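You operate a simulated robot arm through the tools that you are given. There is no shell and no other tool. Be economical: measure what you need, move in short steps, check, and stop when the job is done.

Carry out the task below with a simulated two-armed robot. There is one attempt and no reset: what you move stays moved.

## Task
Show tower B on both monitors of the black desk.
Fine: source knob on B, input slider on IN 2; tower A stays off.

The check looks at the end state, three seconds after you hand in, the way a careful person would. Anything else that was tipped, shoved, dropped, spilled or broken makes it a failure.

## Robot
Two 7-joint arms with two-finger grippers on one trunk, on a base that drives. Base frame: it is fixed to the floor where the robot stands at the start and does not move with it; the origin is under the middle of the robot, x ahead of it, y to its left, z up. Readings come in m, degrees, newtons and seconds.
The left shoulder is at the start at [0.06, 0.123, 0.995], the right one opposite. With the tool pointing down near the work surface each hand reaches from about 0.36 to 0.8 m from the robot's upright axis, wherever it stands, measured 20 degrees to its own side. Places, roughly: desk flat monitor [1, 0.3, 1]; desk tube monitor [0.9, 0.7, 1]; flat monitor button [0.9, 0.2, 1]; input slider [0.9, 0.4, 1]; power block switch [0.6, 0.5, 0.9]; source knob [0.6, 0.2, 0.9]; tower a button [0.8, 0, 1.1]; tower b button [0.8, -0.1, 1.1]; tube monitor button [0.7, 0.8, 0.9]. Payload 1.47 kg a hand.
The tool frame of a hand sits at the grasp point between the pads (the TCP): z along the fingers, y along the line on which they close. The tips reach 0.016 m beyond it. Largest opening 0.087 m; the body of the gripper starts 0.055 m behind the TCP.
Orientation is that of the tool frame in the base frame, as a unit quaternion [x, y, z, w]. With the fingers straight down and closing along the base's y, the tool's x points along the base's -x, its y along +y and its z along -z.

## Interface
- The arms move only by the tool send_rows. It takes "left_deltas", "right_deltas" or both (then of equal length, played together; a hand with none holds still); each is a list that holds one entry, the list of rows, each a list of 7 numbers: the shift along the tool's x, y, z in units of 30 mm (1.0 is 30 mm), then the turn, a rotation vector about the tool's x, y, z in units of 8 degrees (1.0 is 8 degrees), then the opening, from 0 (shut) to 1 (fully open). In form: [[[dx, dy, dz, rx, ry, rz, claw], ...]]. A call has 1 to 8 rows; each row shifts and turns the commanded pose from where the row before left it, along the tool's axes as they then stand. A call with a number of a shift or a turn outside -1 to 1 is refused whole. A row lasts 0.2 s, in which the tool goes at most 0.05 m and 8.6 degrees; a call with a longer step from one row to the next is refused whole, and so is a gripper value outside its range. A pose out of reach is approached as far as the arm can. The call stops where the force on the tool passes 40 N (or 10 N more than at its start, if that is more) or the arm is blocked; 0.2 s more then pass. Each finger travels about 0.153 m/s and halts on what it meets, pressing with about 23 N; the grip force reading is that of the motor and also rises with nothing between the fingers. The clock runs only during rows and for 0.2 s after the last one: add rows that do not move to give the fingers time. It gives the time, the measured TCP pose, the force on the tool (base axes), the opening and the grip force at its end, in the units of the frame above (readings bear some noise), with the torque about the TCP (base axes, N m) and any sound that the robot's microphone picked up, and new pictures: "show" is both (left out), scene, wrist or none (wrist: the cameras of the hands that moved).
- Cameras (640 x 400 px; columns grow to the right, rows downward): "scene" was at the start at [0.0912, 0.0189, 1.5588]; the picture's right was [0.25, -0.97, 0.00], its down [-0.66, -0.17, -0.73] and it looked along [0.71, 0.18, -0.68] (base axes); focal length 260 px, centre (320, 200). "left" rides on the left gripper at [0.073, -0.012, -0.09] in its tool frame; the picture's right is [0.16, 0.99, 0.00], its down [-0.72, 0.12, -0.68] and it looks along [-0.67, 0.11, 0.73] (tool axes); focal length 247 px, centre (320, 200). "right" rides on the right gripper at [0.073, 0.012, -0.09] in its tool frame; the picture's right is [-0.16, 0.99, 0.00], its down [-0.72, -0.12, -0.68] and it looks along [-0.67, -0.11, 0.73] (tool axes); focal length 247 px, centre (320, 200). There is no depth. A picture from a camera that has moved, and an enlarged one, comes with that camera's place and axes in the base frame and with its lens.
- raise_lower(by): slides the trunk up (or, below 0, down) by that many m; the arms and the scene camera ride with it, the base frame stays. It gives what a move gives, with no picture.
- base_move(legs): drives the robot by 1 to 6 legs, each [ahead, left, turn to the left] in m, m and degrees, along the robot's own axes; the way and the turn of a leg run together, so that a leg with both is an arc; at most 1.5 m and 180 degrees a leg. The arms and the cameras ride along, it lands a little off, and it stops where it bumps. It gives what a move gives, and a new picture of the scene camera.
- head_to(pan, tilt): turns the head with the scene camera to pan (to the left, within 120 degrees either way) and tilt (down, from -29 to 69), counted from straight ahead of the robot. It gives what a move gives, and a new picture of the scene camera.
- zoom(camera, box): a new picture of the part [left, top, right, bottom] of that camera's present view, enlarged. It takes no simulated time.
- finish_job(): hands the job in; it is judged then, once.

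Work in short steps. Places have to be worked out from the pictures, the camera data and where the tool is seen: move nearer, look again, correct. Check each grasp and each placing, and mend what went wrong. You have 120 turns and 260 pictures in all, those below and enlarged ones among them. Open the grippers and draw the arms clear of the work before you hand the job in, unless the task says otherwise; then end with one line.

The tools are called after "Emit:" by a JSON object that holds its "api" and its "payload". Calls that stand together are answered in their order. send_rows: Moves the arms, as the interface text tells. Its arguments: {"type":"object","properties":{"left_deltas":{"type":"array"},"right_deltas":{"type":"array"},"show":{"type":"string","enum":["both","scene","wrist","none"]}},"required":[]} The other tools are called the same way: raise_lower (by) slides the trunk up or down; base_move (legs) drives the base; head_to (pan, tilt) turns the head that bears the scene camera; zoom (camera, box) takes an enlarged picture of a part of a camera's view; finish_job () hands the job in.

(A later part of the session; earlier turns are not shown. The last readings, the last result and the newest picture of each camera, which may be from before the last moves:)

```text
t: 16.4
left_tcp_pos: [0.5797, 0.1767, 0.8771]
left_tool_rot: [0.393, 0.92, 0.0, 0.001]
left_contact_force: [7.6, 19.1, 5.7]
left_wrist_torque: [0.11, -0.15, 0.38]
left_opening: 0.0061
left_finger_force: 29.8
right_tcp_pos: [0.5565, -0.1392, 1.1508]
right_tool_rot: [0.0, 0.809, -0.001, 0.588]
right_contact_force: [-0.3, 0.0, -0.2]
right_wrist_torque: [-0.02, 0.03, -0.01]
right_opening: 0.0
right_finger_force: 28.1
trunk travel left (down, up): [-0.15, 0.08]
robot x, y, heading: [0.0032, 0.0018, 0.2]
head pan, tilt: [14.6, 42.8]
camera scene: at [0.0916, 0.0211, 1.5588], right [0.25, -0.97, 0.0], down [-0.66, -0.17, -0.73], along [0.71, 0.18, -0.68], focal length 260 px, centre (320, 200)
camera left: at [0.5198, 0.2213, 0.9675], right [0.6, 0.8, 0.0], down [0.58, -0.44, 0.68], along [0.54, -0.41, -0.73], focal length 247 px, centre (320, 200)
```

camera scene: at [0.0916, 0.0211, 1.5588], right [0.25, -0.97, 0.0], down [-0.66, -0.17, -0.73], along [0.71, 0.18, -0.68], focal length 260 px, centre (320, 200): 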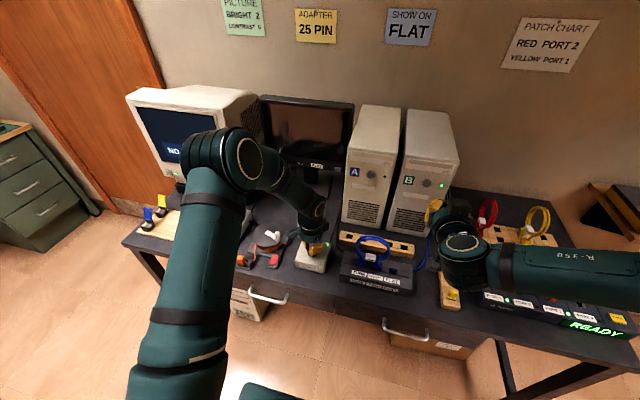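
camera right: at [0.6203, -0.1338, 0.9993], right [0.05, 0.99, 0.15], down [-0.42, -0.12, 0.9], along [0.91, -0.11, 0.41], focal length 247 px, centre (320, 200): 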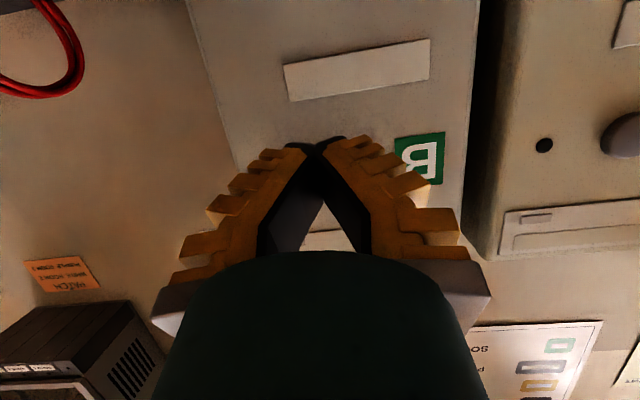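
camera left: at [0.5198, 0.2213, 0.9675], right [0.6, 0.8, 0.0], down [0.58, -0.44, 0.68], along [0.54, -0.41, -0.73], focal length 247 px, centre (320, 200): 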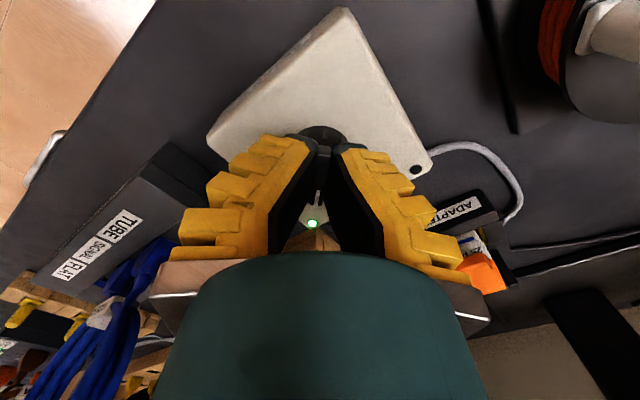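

Yaw is at -46° and a green lamp on the box near B has lit. I open and lift away to look at it.

Emit:
{"api": "send_rows", "payload": {"left_deltas": [[[0, 0, 0, 0, 0, 0, 0.6], [0, 0, 0, 0, 0, 0, 0.6], [0, 0, -0.6, 0, 0, 0, 0.6], [0, 0, -1, 0, 0, 0, 0.6], [0, 0, -1, 0, 0, -1, 0.6], [0, 0, -1, 0, 0, -1, 0.6]]]}}

Emit:
{"api": "zoom", "payload": {"camera": "scene", "box": [280, 200, 360, 280]}}

Emit:
{"api": "zoom", "payload": {"camera": "scene", "box": [120, 80, 360, 200]}}

```text
t: 17.8
left_tcp_pos: [0.5766, 0.1736, 0.9872]
left_tool_rot: [0.26, 0.966, 0.0, -0.001]
left_contact_force: [-0.2, -0.3, 0.8]
left_wrist_torque: [-0.03, -0.03, 0.04]
left_opening: 0.0576
left_finger_force: 4.0
right_tcp_pos: [0.5549, -0.1408, 1.1494]
right_tool_rot: [0.001, 0.809, -0.001, 0.588]
right_contact_force: [-0.4, -0.6, 0.5]
right_wrist_torque: [0.01, -0.01, 0.03]
right_opening: 0.0
right_finger_force: 28.8
trunk travel left (down, up): [-0.15, 0.08]
robot x, y, heading: [-0.0009, -0.0003, -0.0]
head pan, tilt: [14.6, 42.8]
camera scene: at [0.0905, 0.0189, 1.5589], right [0.25, -0.97, 0.0], down [-0.66, -0.17, -0.73], along [0.71, 0.18, -0.68], focal length 260 px, centre (320, 200)
camera left: at [0.5081, 0.2007, 1.0764], right [0.36, 0.93, 0.0], down [0.68, -0.26, 0.68], along [0.64, -0.24, -0.73], focal length 247 px, centre (320, 200)
```

scene: 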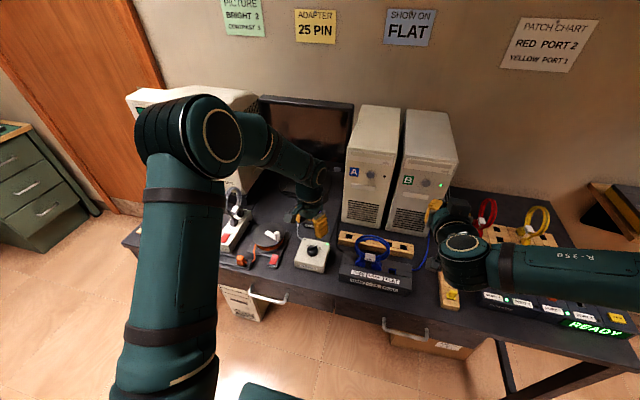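
left: 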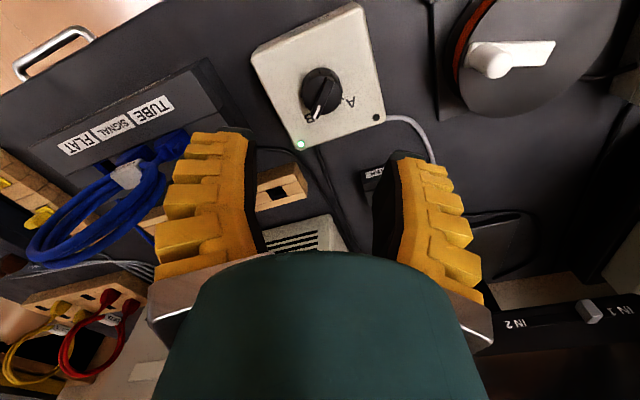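

```text
5.00 times, centred on (320, 240) of scene
camera zoom: at [0.0905, 0.0189, 1.5589], right [0.25, -0.97, 0.0], down [-0.66, -0.17, -0.73], along [0.71, 0.18, -0.68], focal length 1301 px, centre (320, 0)
```

zoom: 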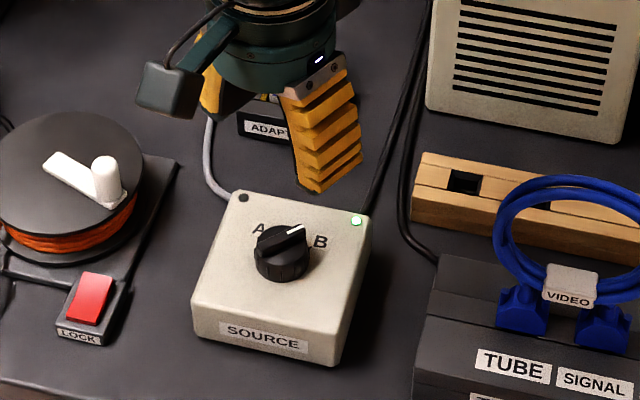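

```text
2.67 times, centred on (240, 140) of scene
camera zoom: at [0.0905, 0.0189, 1.5589], right [0.25, -0.97, 0.0], down [-0.66, -0.17, -0.73], along [0.71, 0.18, -0.68], focal length 694 px, centre (533, 360)
```

zoom: 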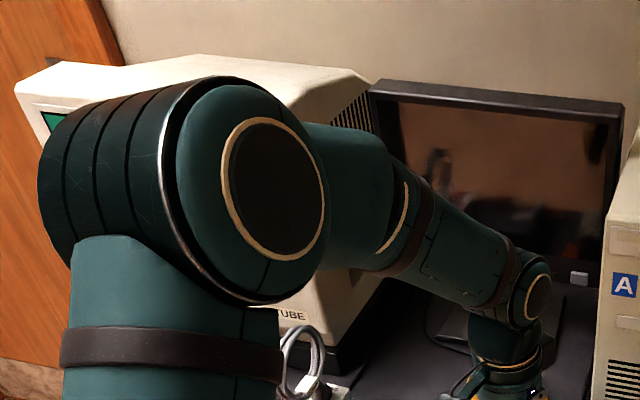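

The knob is on B, its lamp is lit, and the tube's screen has changed to a picture. Next come the slider, near (0.92, 0.40, 0.94), and the flat's button; I take the left hand back up and out of the view first.

Emit:
{"api": "send_rows", "payload": {"left_deltas": [[[0, 0, -1, 0, 0, -1, 0], [0, 0, -1, 0, 0, -1, 0], [0, 0, -1, 0, 0, -1, 0], [0, 0, -1, 0, 0, -0.75, 0], [1, 0, -0.9, 0, 0, 0, 0], [1, 0, -0.9, 0, 0, 0, 0], [1, 0, -0.9, 0, 0, 0, 0], [1, 0, -0.9, 0, 0, 0, 0]]], "show": "scene"}}

Emit:
{"api": "zoom", "payload": {"camera": "scene", "box": [120, 80, 360, 220]}}

Emit:
{"api": "zoom", "payload": {"camera": "left", "box": [200, 120, 440, 270]}}

```text
t: 19.6
left_tcp_pos: [0.4579, 0.1758, 1.2171]
left_tool_rot: [0.001, 1.0, 0.0, 0.0]
left_contact_force: [-0.9, 0.1, -0.6]
left_wrist_torque: [0.01, -0.03, 0.0]
left_opening: 0.0001
left_finger_force: 22.9
right_tcp_pos: [0.5554, -0.141, 1.1499]
right_tool_rot: [0.0, 0.809, 0.0, 0.588]
right_contact_force: [-0.1, -0.2, 0.2]
right_wrist_torque: [0.0, 0.02, -0.01]
right_opening: 0.0
right_finger_force: 27.5
trunk travel left (down, up): [-0.15, 0.08]
robot x, y, heading: [-0.002, 0.0028, 0.0]
head pan, tilt: [14.6, 42.8]
camera scene: at [0.0898, 0.0191, 1.5589], right [0.25, -0.97, 0.0], down [-0.66, -0.17, -0.73], along [0.71, 0.18, -0.68], focal length 260 px, centre (320, 200)
```

scene: 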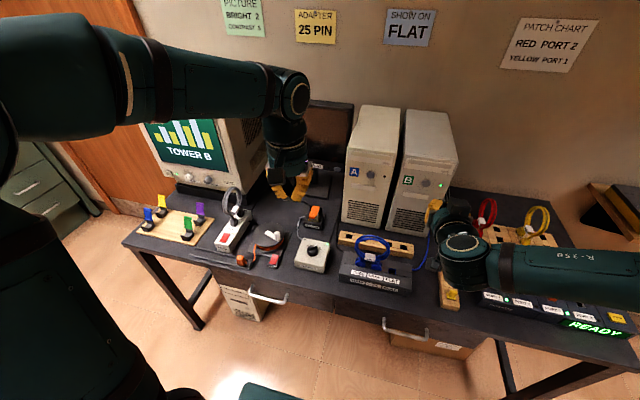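

```text
2.67 times, centred on (240, 150) of scene
camera zoom: at [0.0898, 0.0191, 1.5589], right [0.25, -0.97, 0.0], down [-0.66, -0.17, -0.73], along [0.71, 0.18, -0.68], focal length 694 px, centre (533, 333)
```

zoom: 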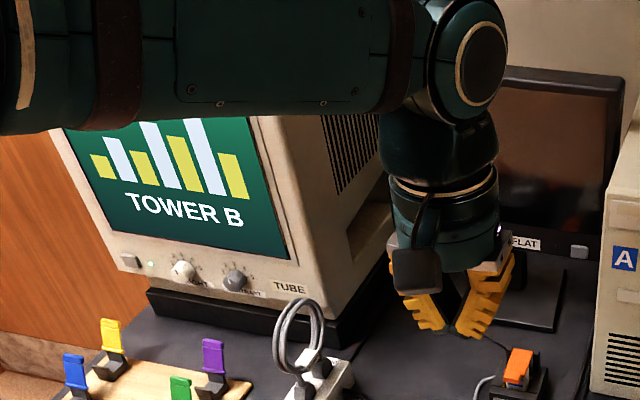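

```text
2.67 times, centred on (320, 195) of left
camera zoom: at [0.3839, 0.1641, 1.3063], right [-0.15, 0.99, 0.0], down [0.72, 0.11, 0.68], along [0.67, 0.11, -0.73], focal length 659 px, centre (320, 213)
```

zoom: 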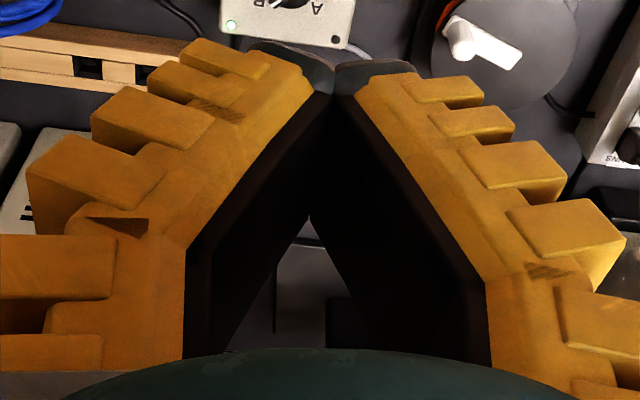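

The tube shows TOWER B. Now I pitch the left hand forward for the flat monitor's controls.

Emit:
{"api": "send_rows", "payload": {"left_deltas": [[[0, 0, 0, 0, -1, 0, 0], [0, 0, 0, 0, -1, 0, 0], [0, 0, 0, 0, -1, 0, 0], [0, 0, 0, 0, -1, 0, 0], [0, 0, 0, 0, -1, 0, 0], [0, 0, 0, 0, -1, 0, 0], [0, 0, 0, 0, -1, 0, 0], [0, 0, 0, 0, -1, 0, 0]]], "show": "none"}}

Emit:
{"api": "base_move", "payload": {"legs": [[0.1, 0, 0]]}}

Emit:
{"api": "zoom", "payload": {"camera": "left", "box": [0, 0, 640, 400]}}

```text
t: 21.4
left_tcp_pos: [0.4613, 0.1749, 1.216]
left_tool_rot: [0.002, 0.848, -0.001, 0.53]
left_contact_force: [-0.2, 0.7, -1.0]
left_wrist_torque: [0.0, 0.0, -0.01]
left_opening: 0.0002
left_finger_force: 22.2
left hand out of reach, approached as far as the arm can: row 8
right_tcp_pos: [0.5566, -0.1412, 1.1495]
right_tool_rot: [0.0, 0.809, 0.0, 0.587]
right_contact_force: [-0.2, 0.4, 0.0]
right_wrist_torque: [-0.02, -0.01, 0.0]
right_opening: 0.0
right_finger_force: 28.2
trunk travel left (down, up): [-0.15, 0.08]
robot x, y, heading: [0.0029, -0.0022, -0.1]
head pan, tilt: [14.6, 42.8]
```

```text
t: 22.5
left_tcp_pos: [0.5613, 0.1752, 1.2164]
left_tool_rot: [0.0, 0.849, 0.0, 0.529]
left_contact_force: [-0.7, 0.3, -0.3]
left_wrist_torque: [-0.01, -0.01, 0.03]
left_opening: 0.0001
left_finger_force: 23.0
right_tcp_pos: [0.6555, -0.1414, 1.1494]
right_tool_rot: [0.001, 0.81, -0.001, 0.587]
right_contact_force: [0.2, -0.3, -0.3]
right_wrist_torque: [-0.02, 0.03, 0.03]
right_opening: 0.0001
right_finger_force: 27.9
trunk travel left (down, up): [-0.15, 0.08]
robot x, y, heading: [0.1004, -0.0003, -0.0]
head pan, tilt: [14.6, 42.8]
camera scene: at [0.1907, 0.0189, 1.5587], right [0.25, -0.97, 0.0], down [-0.66, -0.17, -0.73], along [0.71, 0.18, -0.68], focal length 260 px, centre (320, 200)
```

scene: 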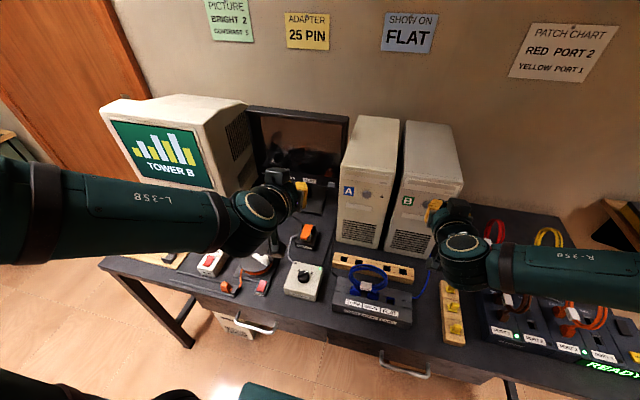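

```text
1.00 times, centred on (320, 200) of left (not enlarged: the box is as wide or as high as the picture)
camera zoom: at [0.4483, 0.1637, 1.1895], right [-0.07, 0.99, -0.14], down [-0.29, 0.12, 0.95], along [0.95, 0.1, 0.28], focal length 247 px, centre (320, 200)
```

zoom: 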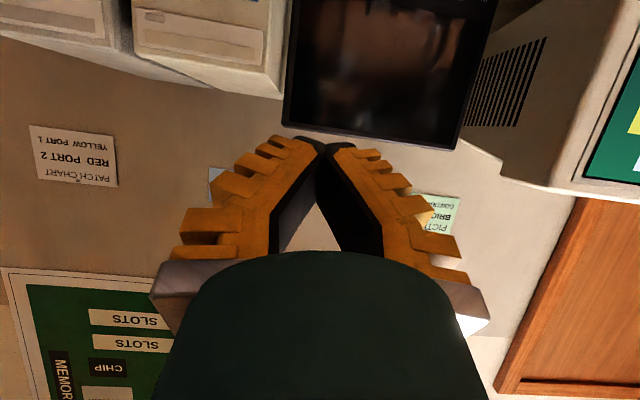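

The base went forward 0.1 m without contact. I look at the flat monitor's bezel.

Emit:
{"api": "zoom", "payload": {"camera": "scene", "box": [230, 100, 350, 200]}}

```text
4.00 times, centred on (290, 150) of scene
camera zoom: at [0.1907, 0.0189, 1.5587], right [0.25, -0.97, 0.0], down [-0.66, -0.17, -0.73], along [0.71, 0.18, -0.68], focal length 1041 px, centre (440, 400)
```

zoom: 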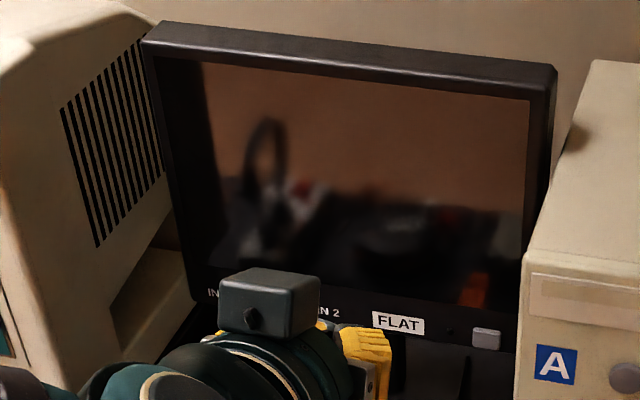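

The flat's button triangulates to (0.926, 0.161, 0.942). I set the left hand's tilt to 48° so that its camera stays clear of the adapter, and advance along the finger axis.

Emit:
{"api": "send_rows", "payload": {"left_deltas": [[[0, 0, 0, 0, 1, 0, 0], [0, 0, 0, 0, 1, 0, 0], [0, -0.06, 1, 0, 0, 0, 0], [0, -0.06, 1, 0, 0, 0, 0], [0, -0.06, 1, 0, 0, 0, 0], [0, -0.06, 1, 0, 0, 0, 0], [0, -0.06, 1, 0, 0, 0, 0], [0, -0.06, 1, 0, 0, 0, 0]]]}}

Emit:
{"api": "zoom", "payload": {"camera": "left", "box": [160, 20, 480, 220]}}

```text
t: 24.3
left_tcp_pos: [0.695, 0.1646, 1.0947]
left_tool_rot: [0.001, 0.914, -0.001, 0.407]
left_contact_force: [-0.5, 1.1, -0.3]
left_wrist_torque: [-0.01, -0.03, 0.02]
left_opening: 0.0003
left_finger_force: 23.4
right_tcp_pos: [0.6566, -0.1407, 1.1492]
right_tool_rot: [-0.001, 0.809, 0.001, 0.588]
right_contact_force: [0.2, -0.2, 0.1]
right_wrist_torque: [0.0, 0.0, 0.01]
right_opening: 0.0004
right_finger_force: 27.5
trunk travel left (down, up): [-0.15, 0.08]
robot x, y, heading: [0.0989, -0.0003, -0.1]
head pan, tilt: [14.6, 42.8]
camera scene: at [0.1907, 0.0192, 1.5587], right [0.25, -0.97, 0.0], down [-0.66, -0.17, -0.73], along [0.71, 0.18, -0.68], focal length 260 px, centre (320, 200)
camera left: at [0.58, 0.153, 1.0996], right [-0.1, 0.99, -0.12], down [-0.02, 0.12, 0.99], along [0.99, 0.1, 0.01], focal length 247 px, centre (320, 200)
```

scene: 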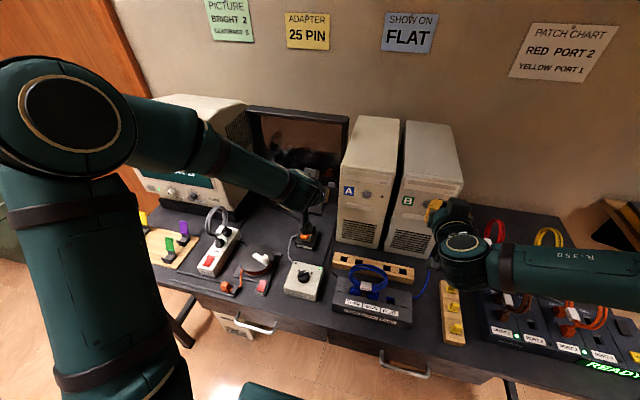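
left: 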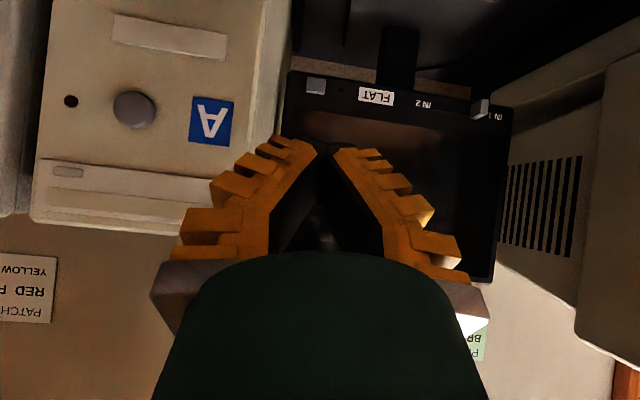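

```text
2.00 times, centred on (320, 120) of left
camera zoom: at [0.58, 0.153, 1.0996], right [-0.1, 0.99, -0.12], down [-0.02, 0.12, 0.99], along [0.99, 0.1, 0.01], focal length 494 px, centre (320, 360)
```

zoom: 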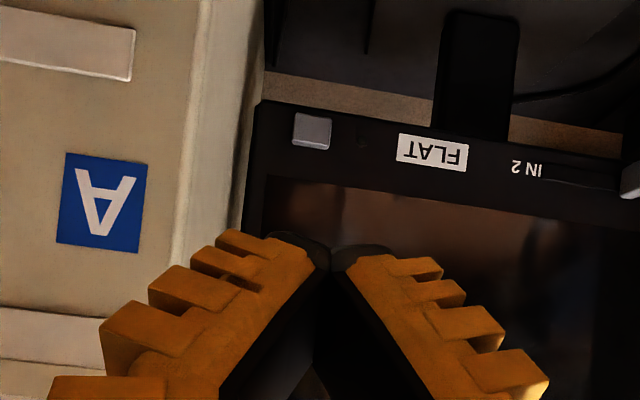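

The button reads (0.926, 0.162, 0.943) again, and the slider lever about (0.91, 0.402, 0.941) with IN 2 at y ≈ 0.33. Tower A's side is near y = 0.115, so I yaw the hand 30° to come in from the left, and go halfway.

Emit:
{"api": "send_rows", "payload": {"left_deltas": [[[0, 0, 0, 0.697, 0, 0.628, 0], [0, 0, 0, 0.697, 0, 0.628, 0], [0, 0, 0, 0.697, 0, 0.628, 0], [0, 0, 0, 0.697, 0, 0.628, 0], [0.055, 0.365, 0.9, 0, 0, 0, 0], [0.055, 0.365, 0.9, 0, 0, 0, 0], [0.055, 0.365, 0.9, 0, 0, 0, 0], [0.055, 0.365, 0.9, 0, 0, 0, 0]]]}}

Emit:
{"api": "zoom", "payload": {"camera": "scene", "box": [240, 110, 400, 250]}}

```text
t: 26.1
left_tcp_pos: [0.7827, 0.1642, 1.0187]
left_tool_rot: [0.238, 0.882, -0.106, 0.392]
left_contact_force: [0.8, 0.2, 0.5]
left_wrist_torque: [-0.03, -0.01, -0.01]
left_opening: 0.0001
left_finger_force: 23.4
right_tcp_pos: [0.655, -0.1431, 1.1501]
right_tool_rot: [0.0, 0.809, 0.0, 0.588]
right_contact_force: [-0.8, 0.3, 0.6]
right_wrist_torque: [-0.03, 0.0, 0.03]
right_opening: 0.0001
right_finger_force: 28.2
trunk travel left (down, up): [-0.15, 0.08]
robot x, y, heading: [0.0964, -0.001, 0.1]
head pan, tilt: [14.6, 42.8]
camera scene: at [0.1901, 0.0176, 1.5588], right [0.25, -0.97, 0.0], down [-0.66, -0.17, -0.73], along [0.71, 0.18, -0.68], focal length 260 px, centre (320, 200)
camera left: at [0.6764, 0.2121, 1.0252], right [0.41, 0.91, -0.12], down [0.04, 0.11, 0.99], along [0.91, -0.41, 0.01], focal length 247 px, centre (320, 200)
```

scene: 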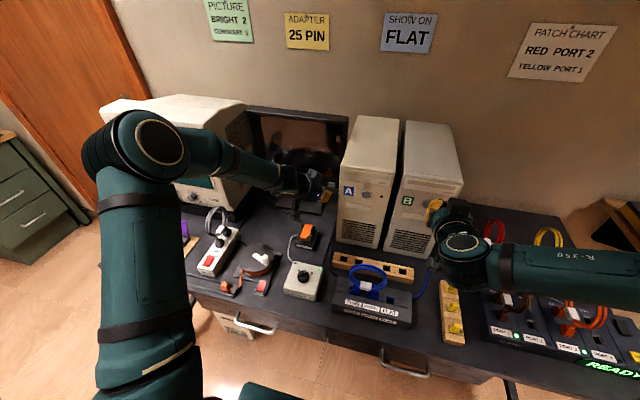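
left: 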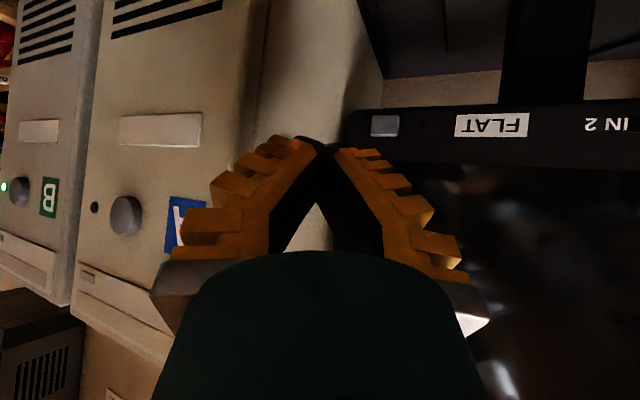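

```text
2.86 times, centred on (320, 180) of scene
camera zoom: at [0.1901, 0.0176, 1.5588], right [0.25, -0.97, 0.0], down [-0.66, -0.17, -0.73], along [0.71, 0.18, -0.68], focal length 744 px, centre (320, 257)
```

zoom: 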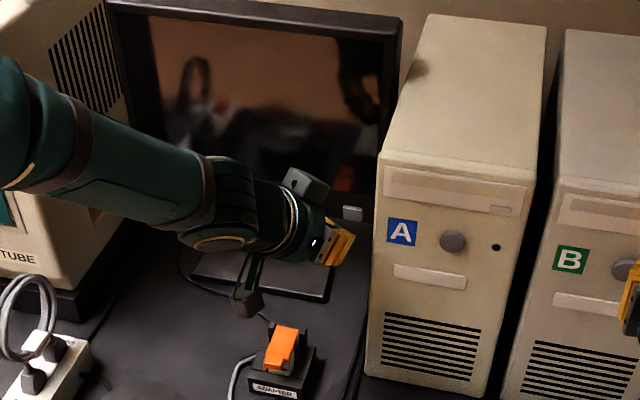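

Button position agrees again: (0.926, 0.161, 0.944). I close in to about 1.5 cm short of it.

Emit:
{"api": "send_rows", "payload": {"left_deltas": [[[0.048, 0.371, 0.906, 0, 0, 0, 0], [0.048, 0.371, 0.906, 0, 0, 0, 0], [0.048, 0.371, 0.906, 0, 0, 0, 0], [0.048, 0.371, 0.906, 0, 0, 0, 0], [-0.116, 0.1, 0.129, 0, 0, 0, 0], [-0.116, 0.1, 0.129, 0, 0, 0, 0]]], "show": "wrist"}}

Emit:
{"api": "zoom", "payload": {"camera": "scene", "box": [270, 150, 350, 220]}}

Emit:
{"api": "zoom", "payload": {"camera": "left", "box": [260, 90, 420, 190]}}

```text
t: 27.5
left_tcp_pos: [0.8832, 0.1623, 0.9417]
left_tool_rot: [0.238, 0.882, -0.105, 0.392]
left_contact_force: [0.3, -0.5, -0.3]
left_wrist_torque: [-0.03, 0.04, -0.02]
left_opening: 0.0002
left_finger_force: 23.1
right_tcp_pos: [0.6549, -0.142, 1.1495]
right_tool_rot: [-0.001, 0.809, 0.001, 0.588]
right_contact_force: [-1.0, 0.2, 1.0]
right_wrist_torque: [0.01, 0.0, 0.0]
right_opening: 0.0002
right_finger_force: 28.3
trunk travel left (down, up): [-0.15, 0.08]
robot x, y, heading: [0.098, -0.0004, 0.3]
head pan, tilt: [14.6, 42.8]
camera left: at [0.777, 0.2092, 0.9476], right [0.41, 0.91, -0.12], down [0.04, 0.11, 0.99], along [0.91, -0.41, 0.01], focal length 247 px, centre (320, 200)
```

left: 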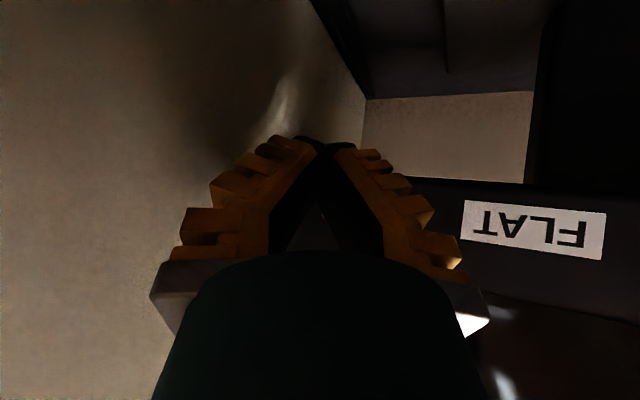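

```text
5.71 times, centred on (310, 185) of scene
camera zoom: at [0.1898, 0.0186, 1.5588], right [0.25, -0.97, 0.0], down [-0.66, -0.17, -0.73], along [0.71, 0.18, -0.68], focal length 1487 px, centre (377, 286)
```

zoom: 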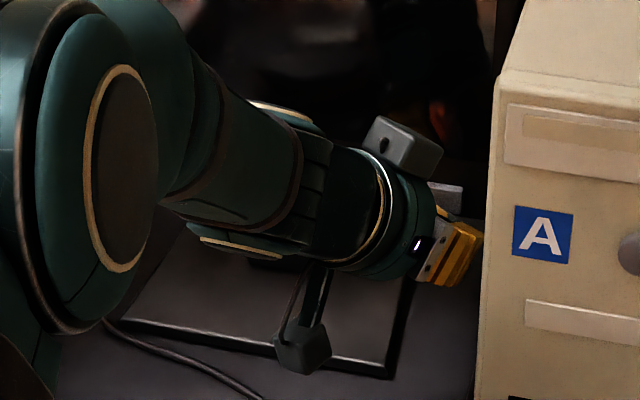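

```text
4.00 times, centred on (340, 140) of left
camera zoom: at [0.777, 0.2092, 0.9476], right [0.41, 0.91, -0.12], down [0.04, 0.11, 0.99], along [0.91, -0.41, 0.01], focal length 988 px, centre (240, 440)
```

zoom: 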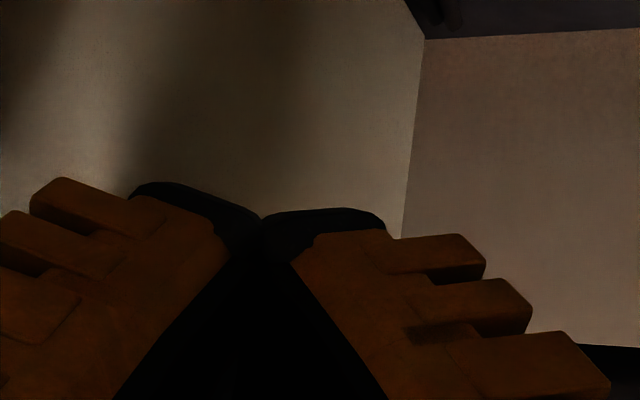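

No contact yet and the tip lies in front of the button. I push along +x in 4 mm steps.

Emit:
{"api": "send_rows", "payload": {"left_deltas": [[[-0.077, 0.067, 0.086, 0, 0, 0, 0], [-0.077, 0.067, 0.086, 0, 0, 0, 0], [-0.077, 0.067, 0.086, 0, 0, 0, 0], [-0.077, 0.067, 0.086, 0, 0, 0, 0], [-0.077, 0.067, 0.086, 0, 0, 0, 0]]], "show": "none"}}

Emit:
{"api": "zoom", "payload": {"camera": "scene", "box": [230, 90, 360, 220]}}

```text
t: 28.5
left_tcp_pos: [0.8899, 0.1605, 0.9408]
left_tool_rot: [0.239, 0.883, -0.109, 0.39]
left_contact_force: [-22.1, -2.4, 9.8]
left_wrist_torque: [0.1, -0.38, 0.18]
left_opening: 0.0002
left_finger_force: 23.3
right_tcp_pos: [0.6513, -0.1417, 1.1519]
right_tool_rot: [-0.001, 0.808, 0.0, 0.589]
right_contact_force: [0.2, 0.8, 0.2]
right_wrist_torque: [-0.02, 0.02, -0.03]
right_opening: 0.0
right_finger_force: 28.5
trunk travel left (down, up): [-0.15, 0.08]
robot x, y, heading: [0.0968, 0.0004, -0.1]
head pan, tilt: [14.6, 42.8]
heard: click
stopped in row 4 (left hand): the force on the tool passed its limit at 43 N (the readings are from after the stop); the commanded pose is now the measured one
```

```text
3.08 times, centred on (295, 155) of scene
camera zoom: at [0.1844, 0.0186, 1.5592], right [0.25, -0.97, 0.0], down [-0.66, -0.17, -0.74], along [0.71, 0.19, -0.68], focal length 801 px, centre (397, 338)
```

zoom: 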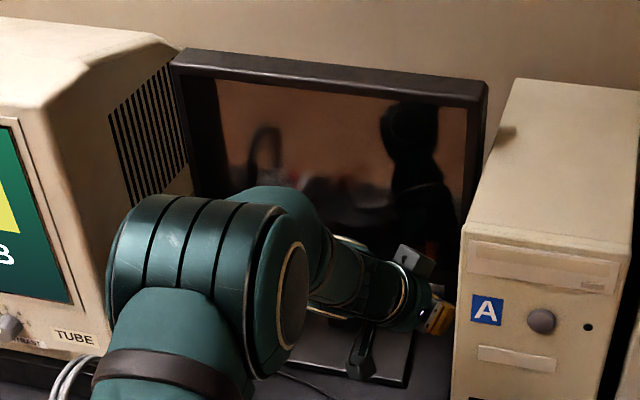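

A click was heard; I pull back 5 cm and see what the flat does.

Emit:
{"api": "send_rows", "payload": {"left_deltas": [[[0.579, -0.5, -0.643, 0, 0, 0, 0], [0.579, -0.5, -0.643, 0, 0, 0, 0], [0.1, -0.4, -0.9, 0, 0, 0, 0], [0.1, -0.4, -0.9, 0, 0, 0, 0], [0, 0, 0, 0, 0, 0, 0]]]}}

Emit:
{"api": "zoom", "payload": {"camera": "scene", "box": [230, 90, 360, 220]}}

Emit:
{"api": "zoom", "payload": {"camera": "left", "box": [320, 60, 640, 260]}}

```text
t: 29.7
left_tcp_pos: [0.7835, 0.1652, 0.9707]
left_tool_rot: [0.239, 0.883, -0.108, 0.389]
left_contact_force: [-0.1, -0.7, -0.9]
left_wrist_torque: [0.03, 0.0, 0.01]
left_opening: 0.0
left_finger_force: 23.2
right_tcp_pos: [0.6543, -0.1399, 1.1499]
right_tool_rot: [0.0, 0.809, 0.001, 0.588]
right_contact_force: [0.0, -0.5, -0.7]
right_wrist_torque: [0.01, -0.07, -0.03]
right_opening: 0.0001
right_finger_force: 28.4
trunk travel left (down, up): [-0.15, 0.08]
robot x, y, heading: [0.1012, 0.0006, -0.1]
head pan, tilt: [14.6, 42.8]
camera scene: at [0.1893, 0.0188, 1.5587], right [0.25, -0.97, 0.0], down [-0.66, -0.17, -0.73], along [0.71, 0.18, -0.68], focal length 260 px, centre (320, 200)
camera left: at [0.677, 0.2126, 0.9776], right [0.41, 0.9, -0.12], down [0.05, 0.11, 0.99], along [0.91, -0.41, 0.0], focal length 247 px, centre (320, 200)
```

scene: 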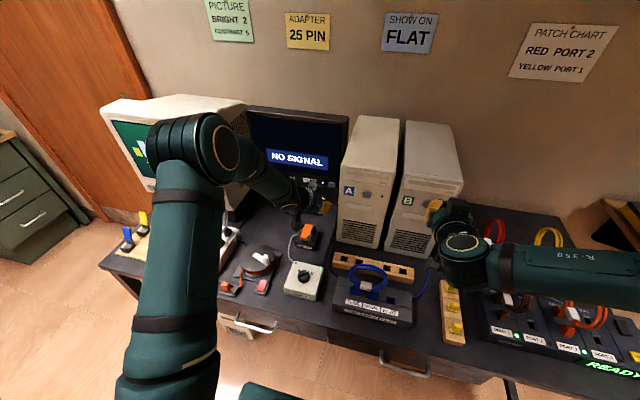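
left: 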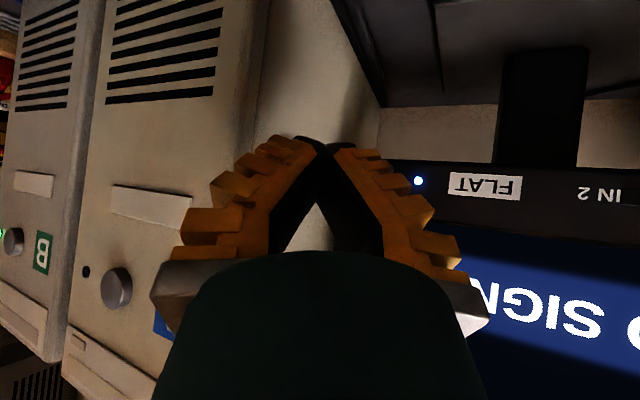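

```text
3.08 times, centred on (295, 155) of scene
camera zoom: at [0.1893, 0.0188, 1.5587], right [0.25, -0.97, 0.0], down [-0.66, -0.17, -0.73], along [0.71, 0.18, -0.68], focal length 801 px, centre (397, 338)
```

zoom: 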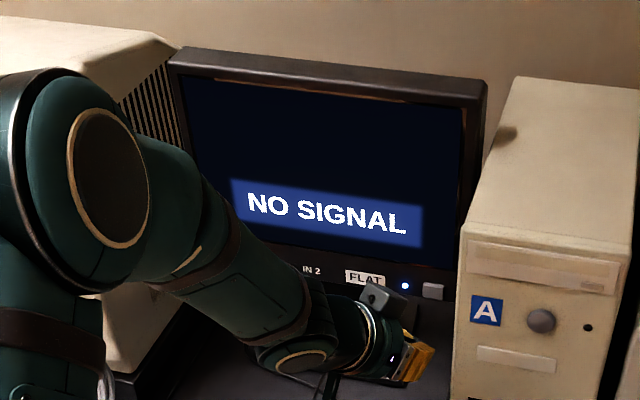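

```text
2.00 times, centred on (480, 160) of left
camera zoom: at [0.677, 0.2126, 0.9776], right [0.41, 0.9, -0.12], down [0.05, 0.11, 0.99], along [0.91, -0.41, 0.0], focal length 494 px, centre (0, 280)
```

zoom: 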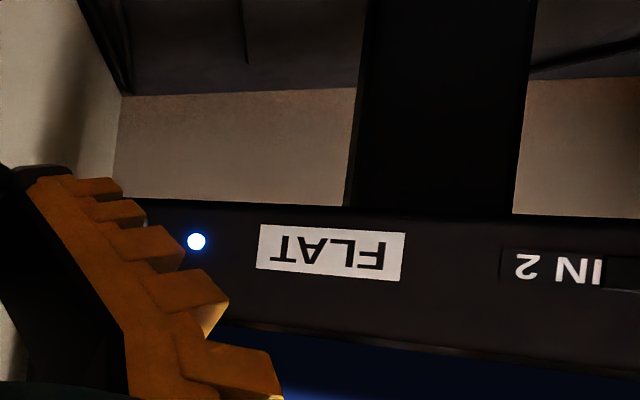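

The flat is on (NO SIGNAL, its slider being on IN 1). I move the hand left and up in front of the flat and undo the yaw.

Emit:
{"api": "send_rows", "payload": {"left_deltas": [[[0.087, 0.866, -0.595, 0, 0, 0, 0], [0.087, 0.866, -0.595, 0, 0, 0, 0], [0.087, 0.866, -0.595, 0, 0, 0, 0], [0.087, 0.866, -0.595, 0, 0, 0, 0], [0, 0, 0, -0.743, 0, -0.669, 0], [0, 0, 0, -0.743, 0, -0.669, 0], [0, 0, 0, -0.743, 0, -0.669, 0], [0, 0, 0, -0.743, 0, -0.669, 0]]]}}

```text
t: 31.5
left_tcp_pos: [0.7829, 0.2818, 1.011]
left_tool_rot: [-0.011, 0.915, 0.005, 0.402]
left_contact_force: [-0.2, 0.8, -0.1]
left_wrist_torque: [-0.03, 0.04, -0.04]
left_opening: 0.0001
left_finger_force: 23.5
right_tcp_pos: [0.6543, -0.1419, 1.1493]
right_tool_rot: [0.0, 0.809, 0.0, 0.588]
right_contact_force: [-0.5, -0.8, 0.3]
right_wrist_torque: [0.04, -0.02, 0.02]
right_opening: 0.0001
right_finger_force: 28.0
trunk travel left (down, up): [-0.15, 0.08]
robot x, y, heading: [0.0967, 0.0065, -0.0]
head pan, tilt: [14.6, 42.8]
camera scene: at [0.1889, 0.018, 1.5588], right [0.25, -0.97, 0.0], down [-0.66, -0.17, -0.73], along [0.71, 0.19, -0.68], focal length 260 px, centre (320, 200)
camera left: at [0.6693, 0.2682, 1.017], right [-0.13, 0.98, -0.12], down [-0.02, 0.11, 0.99], along [0.99, 0.13, 0.0], focal length 247 px, centre (320, 200)
```

scene: 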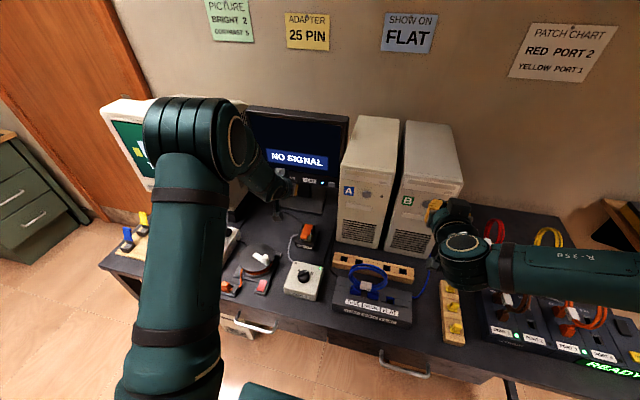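
left: 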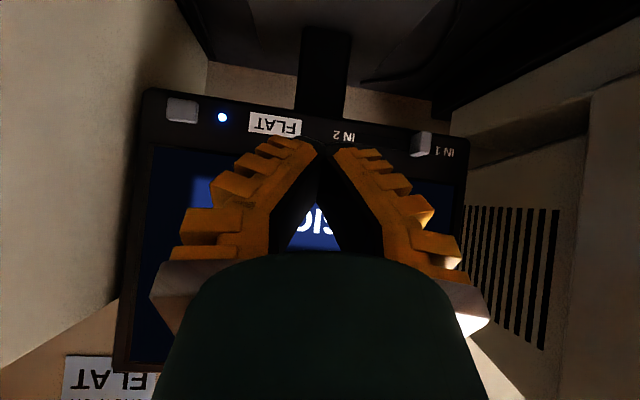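

The slider lever is at (0.915, 0.400, 0.945). I move in front of and above it with the fingers half open, so they can straddle it.

Emit:
{"api": "send_rows", "payload": {"left_deltas": [[[-0.19, 0.98, 0.585, 0, 0, 0, 0.5], [-0.19, 0.98, 0.585, 0, 0, 0, 0.5], [-0.19, 0.98, 0.585, 0, 0, 0, 0.5], [-0.19, 0.98, 0.585, 0, 0, 0, 0.5]]]}}

Emit:
{"api": "zoom", "payload": {"camera": "left", "box": [240, 80, 480, 230]}}

Emit:
{"api": "zoom", "payload": {"camera": "scene", "box": [220, 100, 350, 220]}}

```text
t: 32.5
left_tcp_pos: [0.8486, 0.4029, 0.9791]
left_tool_rot: [-0.012, 0.915, 0.005, 0.403]
left_contact_force: [0.4, 0.6, -0.3]
left_wrist_torque: [0.03, 0.01, 0.01]
left_opening: 0.0491
left_finger_force: 4.2
right_tcp_pos: [0.653, -0.1395, 1.1503]
right_tool_rot: [-0.001, 0.809, 0.0, 0.588]
right_contact_force: [0.4, 0.0, 0.1]
right_wrist_torque: [0.01, -0.01, -0.03]
right_opening: 0.0001
right_finger_force: 27.5
trunk travel left (down, up): [-0.15, 0.08]
robot x, y, heading: [0.0952, -0.0004, 0.0]
head pan, tilt: [14.6, 42.8]
camera scene: at [0.189, 0.0201, 1.5587], right [0.25, -0.97, 0.0], down [-0.66, -0.17, -0.73], along [0.71, 0.18, -0.68], focal length 260 px, centre (320, 200)
camera left: at [0.7328, 0.3888, 0.9853], right [-0.13, 0.98, -0.12], down [-0.01, 0.12, 0.99], along [0.99, 0.13, 0.0], focal length 247 px, centre (320, 200)
```

scene: 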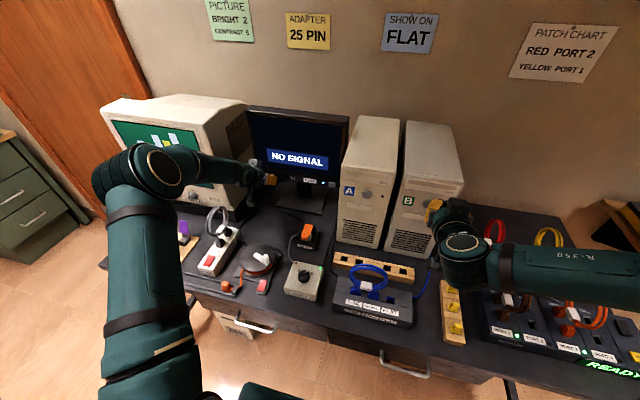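
left: 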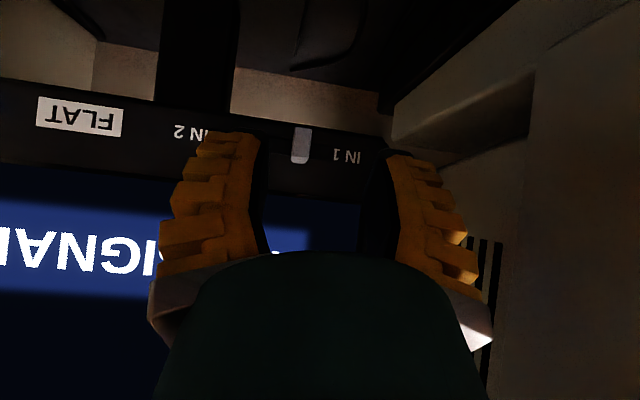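

```text
2.67 times, centred on (360, 155) of left
camera zoom: at [0.7328, 0.3888, 0.9853], right [-0.13, 0.98, -0.12], down [-0.01, 0.12, 0.99], along [0.99, 0.13, 0.0], focal length 659 px, centre (213, 320)
```

zoom: 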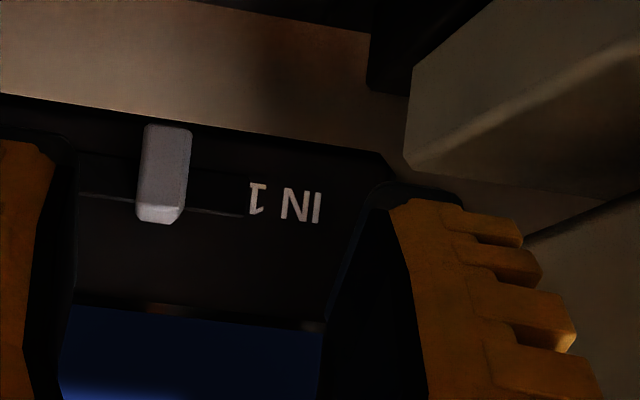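

```text
3.33 times, centred on (285, 160) of scene
camera zoom: at [0.189, 0.0201, 1.5587], right [0.25, -0.97, 0.0], down [-0.66, -0.17, -0.73], along [0.71, 0.18, -0.68], focal length 867 px, centre (437, 333)
```

zoom: 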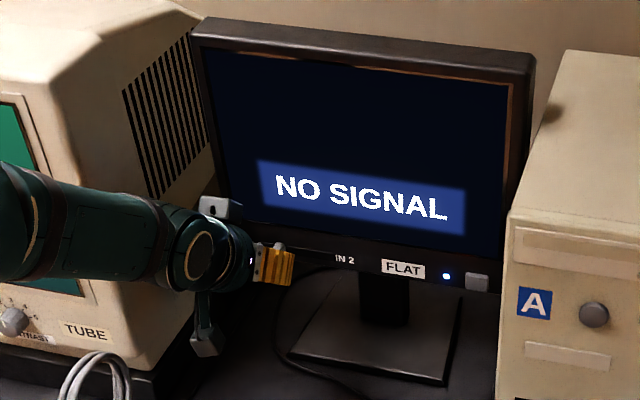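

The lever is at y ≈ 0.393, z ≈ 0.947, between the fingers. I centre on it and advance to just short of the bezel.

Emit:
{"api": "send_rows", "payload": {"left_deltas": [[[-0.03, -0.1, 0.59, 0, 0, 0, 0.5], [-0.03, -0.1, 0.59, 0, 0, 0, 0.5], [-0.03, -0.1, 0.55, 0, 0, 0, 0.5]]]}}

Emit:
{"api": "zoom", "payload": {"camera": "left", "box": [220, 80, 460, 230]}}

Emit:
{"api": "zoom", "payload": {"camera": "scene", "box": [240, 140, 340, 210]}}

```text
t: 33.3
left_tcp_pos: [0.8889, 0.3947, 0.9451]
left_tool_rot: [-0.012, 0.915, 0.004, 0.403]
left_contact_force: [0.2, 0.2, 0.2]
left_wrist_torque: [0.0, 0.02, -0.02]
left_opening: 0.0492
left_finger_force: 3.6
right_tcp_pos: [0.6538, -0.142, 1.1509]
right_tool_rot: [0.0, 0.809, 0.0, 0.588]
right_contact_force: [-0.6, -0.7, -0.1]
right_wrist_torque: [0.0, 0.0, 0.01]
right_opening: 0.0002
right_finger_force: 28.1
trunk travel left (down, up): [-0.15, 0.08]
robot x, y, heading: [0.0981, 0.0004, 0.1]
head pan, tilt: [14.6, 42.8]
camera scene: at [0.1894, 0.0191, 1.5587], right [0.25, -0.97, 0.0], down [-0.66, -0.17, -0.73], along [0.71, 0.18, -0.68], focal length 260 px, centre (320, 200)
camera left: at [0.7737, 0.3803, 0.9517], right [-0.13, 0.98, -0.12], down [-0.01, 0.12, 0.99], along [0.99, 0.13, 0.0], focal length 247 px, centre (320, 200)
```

scene: 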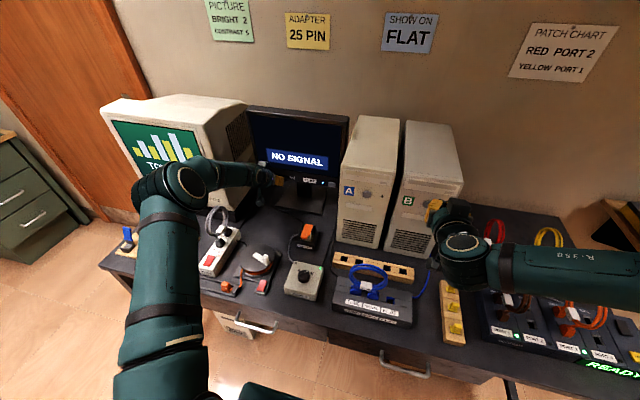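
left: 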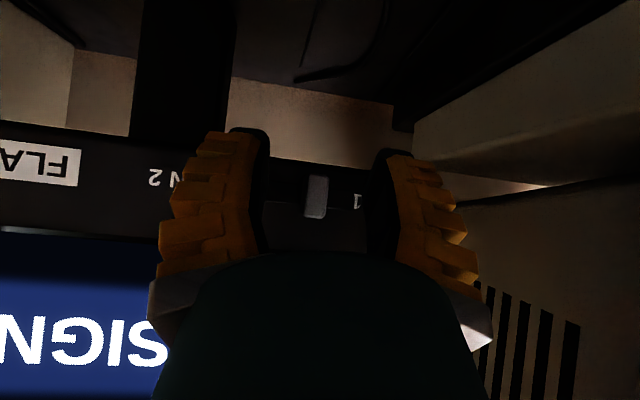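

```text
2.67 times, centred on (340, 155) of left
camera zoom: at [0.7737, 0.3803, 0.9517], right [-0.13, 0.98, -0.12], down [-0.01, 0.12, 0.99], along [0.99, 0.13, 0.0], focal length 659 px, centre (267, 320)
```

zoom: 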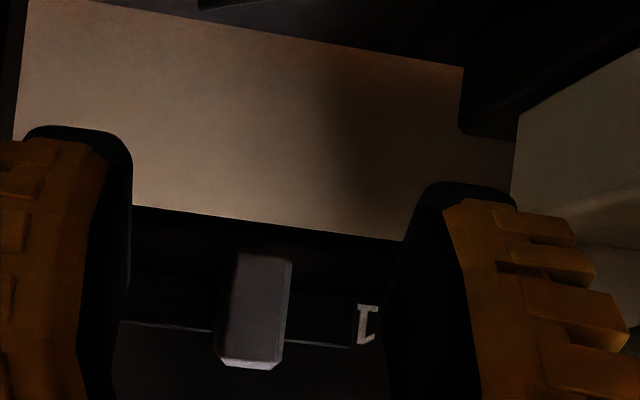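

```text
5.71 times, centred on (290, 175) of scene
camera zoom: at [0.1894, 0.0191, 1.5587], right [0.25, -0.97, 0.0], down [-0.66, -0.17, -0.73], along [0.71, 0.18, -0.68], focal length 1487 px, centre (491, 343)
```

zoom: 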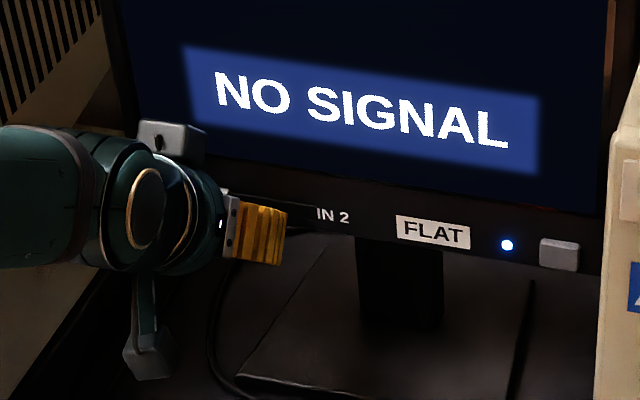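

The lever lies between the tips. I close on it.

Emit:
{"api": "send_rows", "payload": {"left_deltas": [[[0, 0, 0, 0, 0, 0, 0.25], [0, 0, 0, 0, 0, 0, 0.1], [0, 0, 0, 0, 0, 0, 0], [0, 0, 0, 0, 0, 0, 0]]], "show": "wrist"}}

```text
t: 34.3
left_tcp_pos: [0.8864, 0.3936, 0.9462]
left_tool_rot: [-0.012, 0.915, 0.005, 0.403]
left_contact_force: [-7.5, -2.4, 3.4]
left_wrist_torque: [0.01, 0.03, -0.07]
left_opening: 0.0058
left_finger_force: 29.6
right_tcp_pos: [0.6524, -0.1427, 1.1503]
right_tool_rot: [-0.001, 0.808, 0.001, 0.589]
right_contact_force: [0.0, 0.3, -0.1]
right_wrist_torque: [0.0, -0.05, -0.01]
right_opening: 0.0
right_finger_force: 28.7
trunk travel left (down, up): [-0.15, 0.08]
robot x, y, heading: [0.0956, -0.0001, -0.1]
head pan, tilt: [14.6, 42.8]
camera left: at [0.7723, 0.3793, 0.9529], right [-0.13, 0.98, -0.12], down [-0.02, 0.12, 0.99], along [0.99, 0.13, 0.0], focal length 247 px, centre (320, 200)
```

left: 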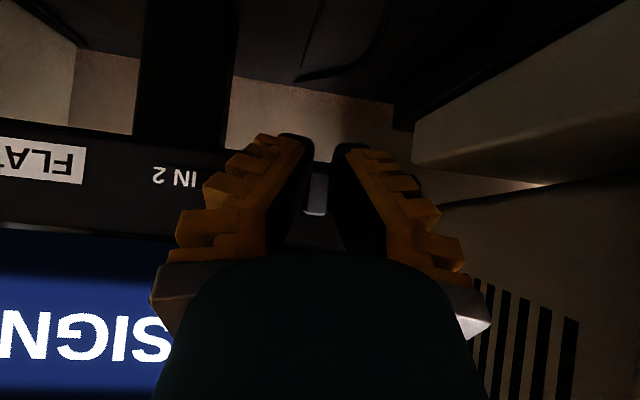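

The lever is gripped (opening 6 mm). I slide toward IN 2 (-y) in 5 mm steps, watching the force.

Emit:
{"api": "send_rows", "payload": {"left_deltas": [[[0, -0.17, 0, 0, 0, 0, 0], [0, -0.17, 0, 0, 0, 0, 0], [0, -0.17, 0, 0, 0, 0, 0], [0, -0.17, 0, 0, 0, 0, 0]]]}}

Emit:
{"api": "zoom", "payload": {"camera": "scene", "box": [230, 100, 350, 210]}}

```text
t: 35.3
left_tcp_pos: [0.8881, 0.3757, 0.9458]
left_tool_rot: [-0.014, 0.916, 0.005, 0.402]
left_contact_force: [-12.4, -0.2, -1.3]
left_wrist_torque: [0.02, 0.0, -0.04]
left_opening: 0.0059
left_finger_force: 30.1
right_tcp_pos: [0.6538, -0.1415, 1.1503]
right_tool_rot: [0.0, 0.808, 0.0, 0.589]
right_contact_force: [0.6, -0.8, 0.7]
right_wrist_torque: [0.01, -0.02, -0.01]
right_opening: 0.0002
right_finger_force: 28.2
trunk travel left (down, up): [-0.15, 0.08]
robot x, y, heading: [0.1001, 0.003, -0.2]
head pan, tilt: [14.6, 42.8]
camera scene: at [0.1874, 0.0188, 1.5589], right [0.25, -0.97, 0.0], down [-0.66, -0.17, -0.73], along [0.71, 0.18, -0.68], focal length 260 px, centre (320, 200)
camera left: at [0.7723, 0.36, 0.9532], right [-0.13, 0.98, -0.12], down [-0.01, 0.12, 0.99], along [0.99, 0.13, 0.0], focal length 247 px, centre (320, 200)
```

scene: 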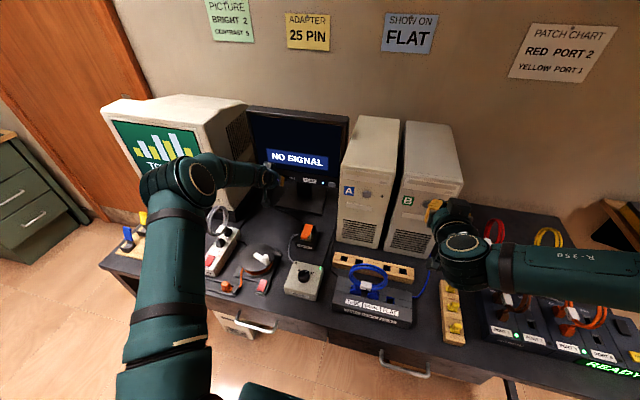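
left: 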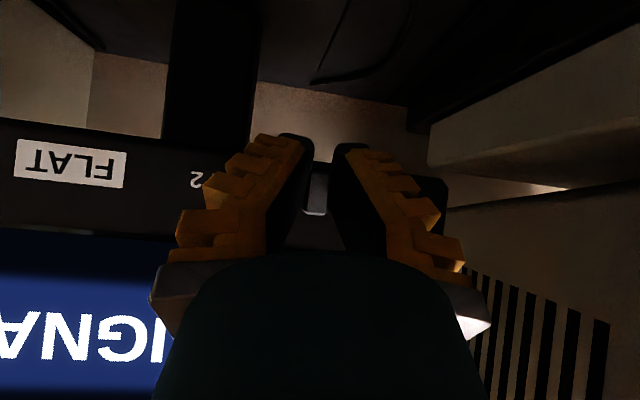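

```text
3.64 times, centred on (290, 155) of scene
camera zoom: at [0.1874, 0.0188, 1.5589], right [0.25, -0.97, 0.0], down [-0.66, -0.17, -0.73], along [0.71, 0.18, -0.68], focal length 946 px, centre (429, 364)
```

zoom: 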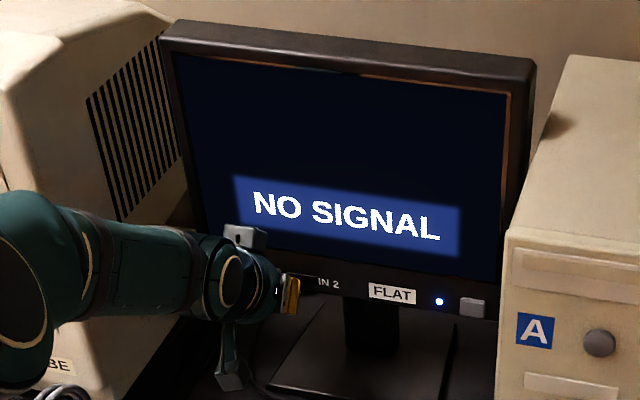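

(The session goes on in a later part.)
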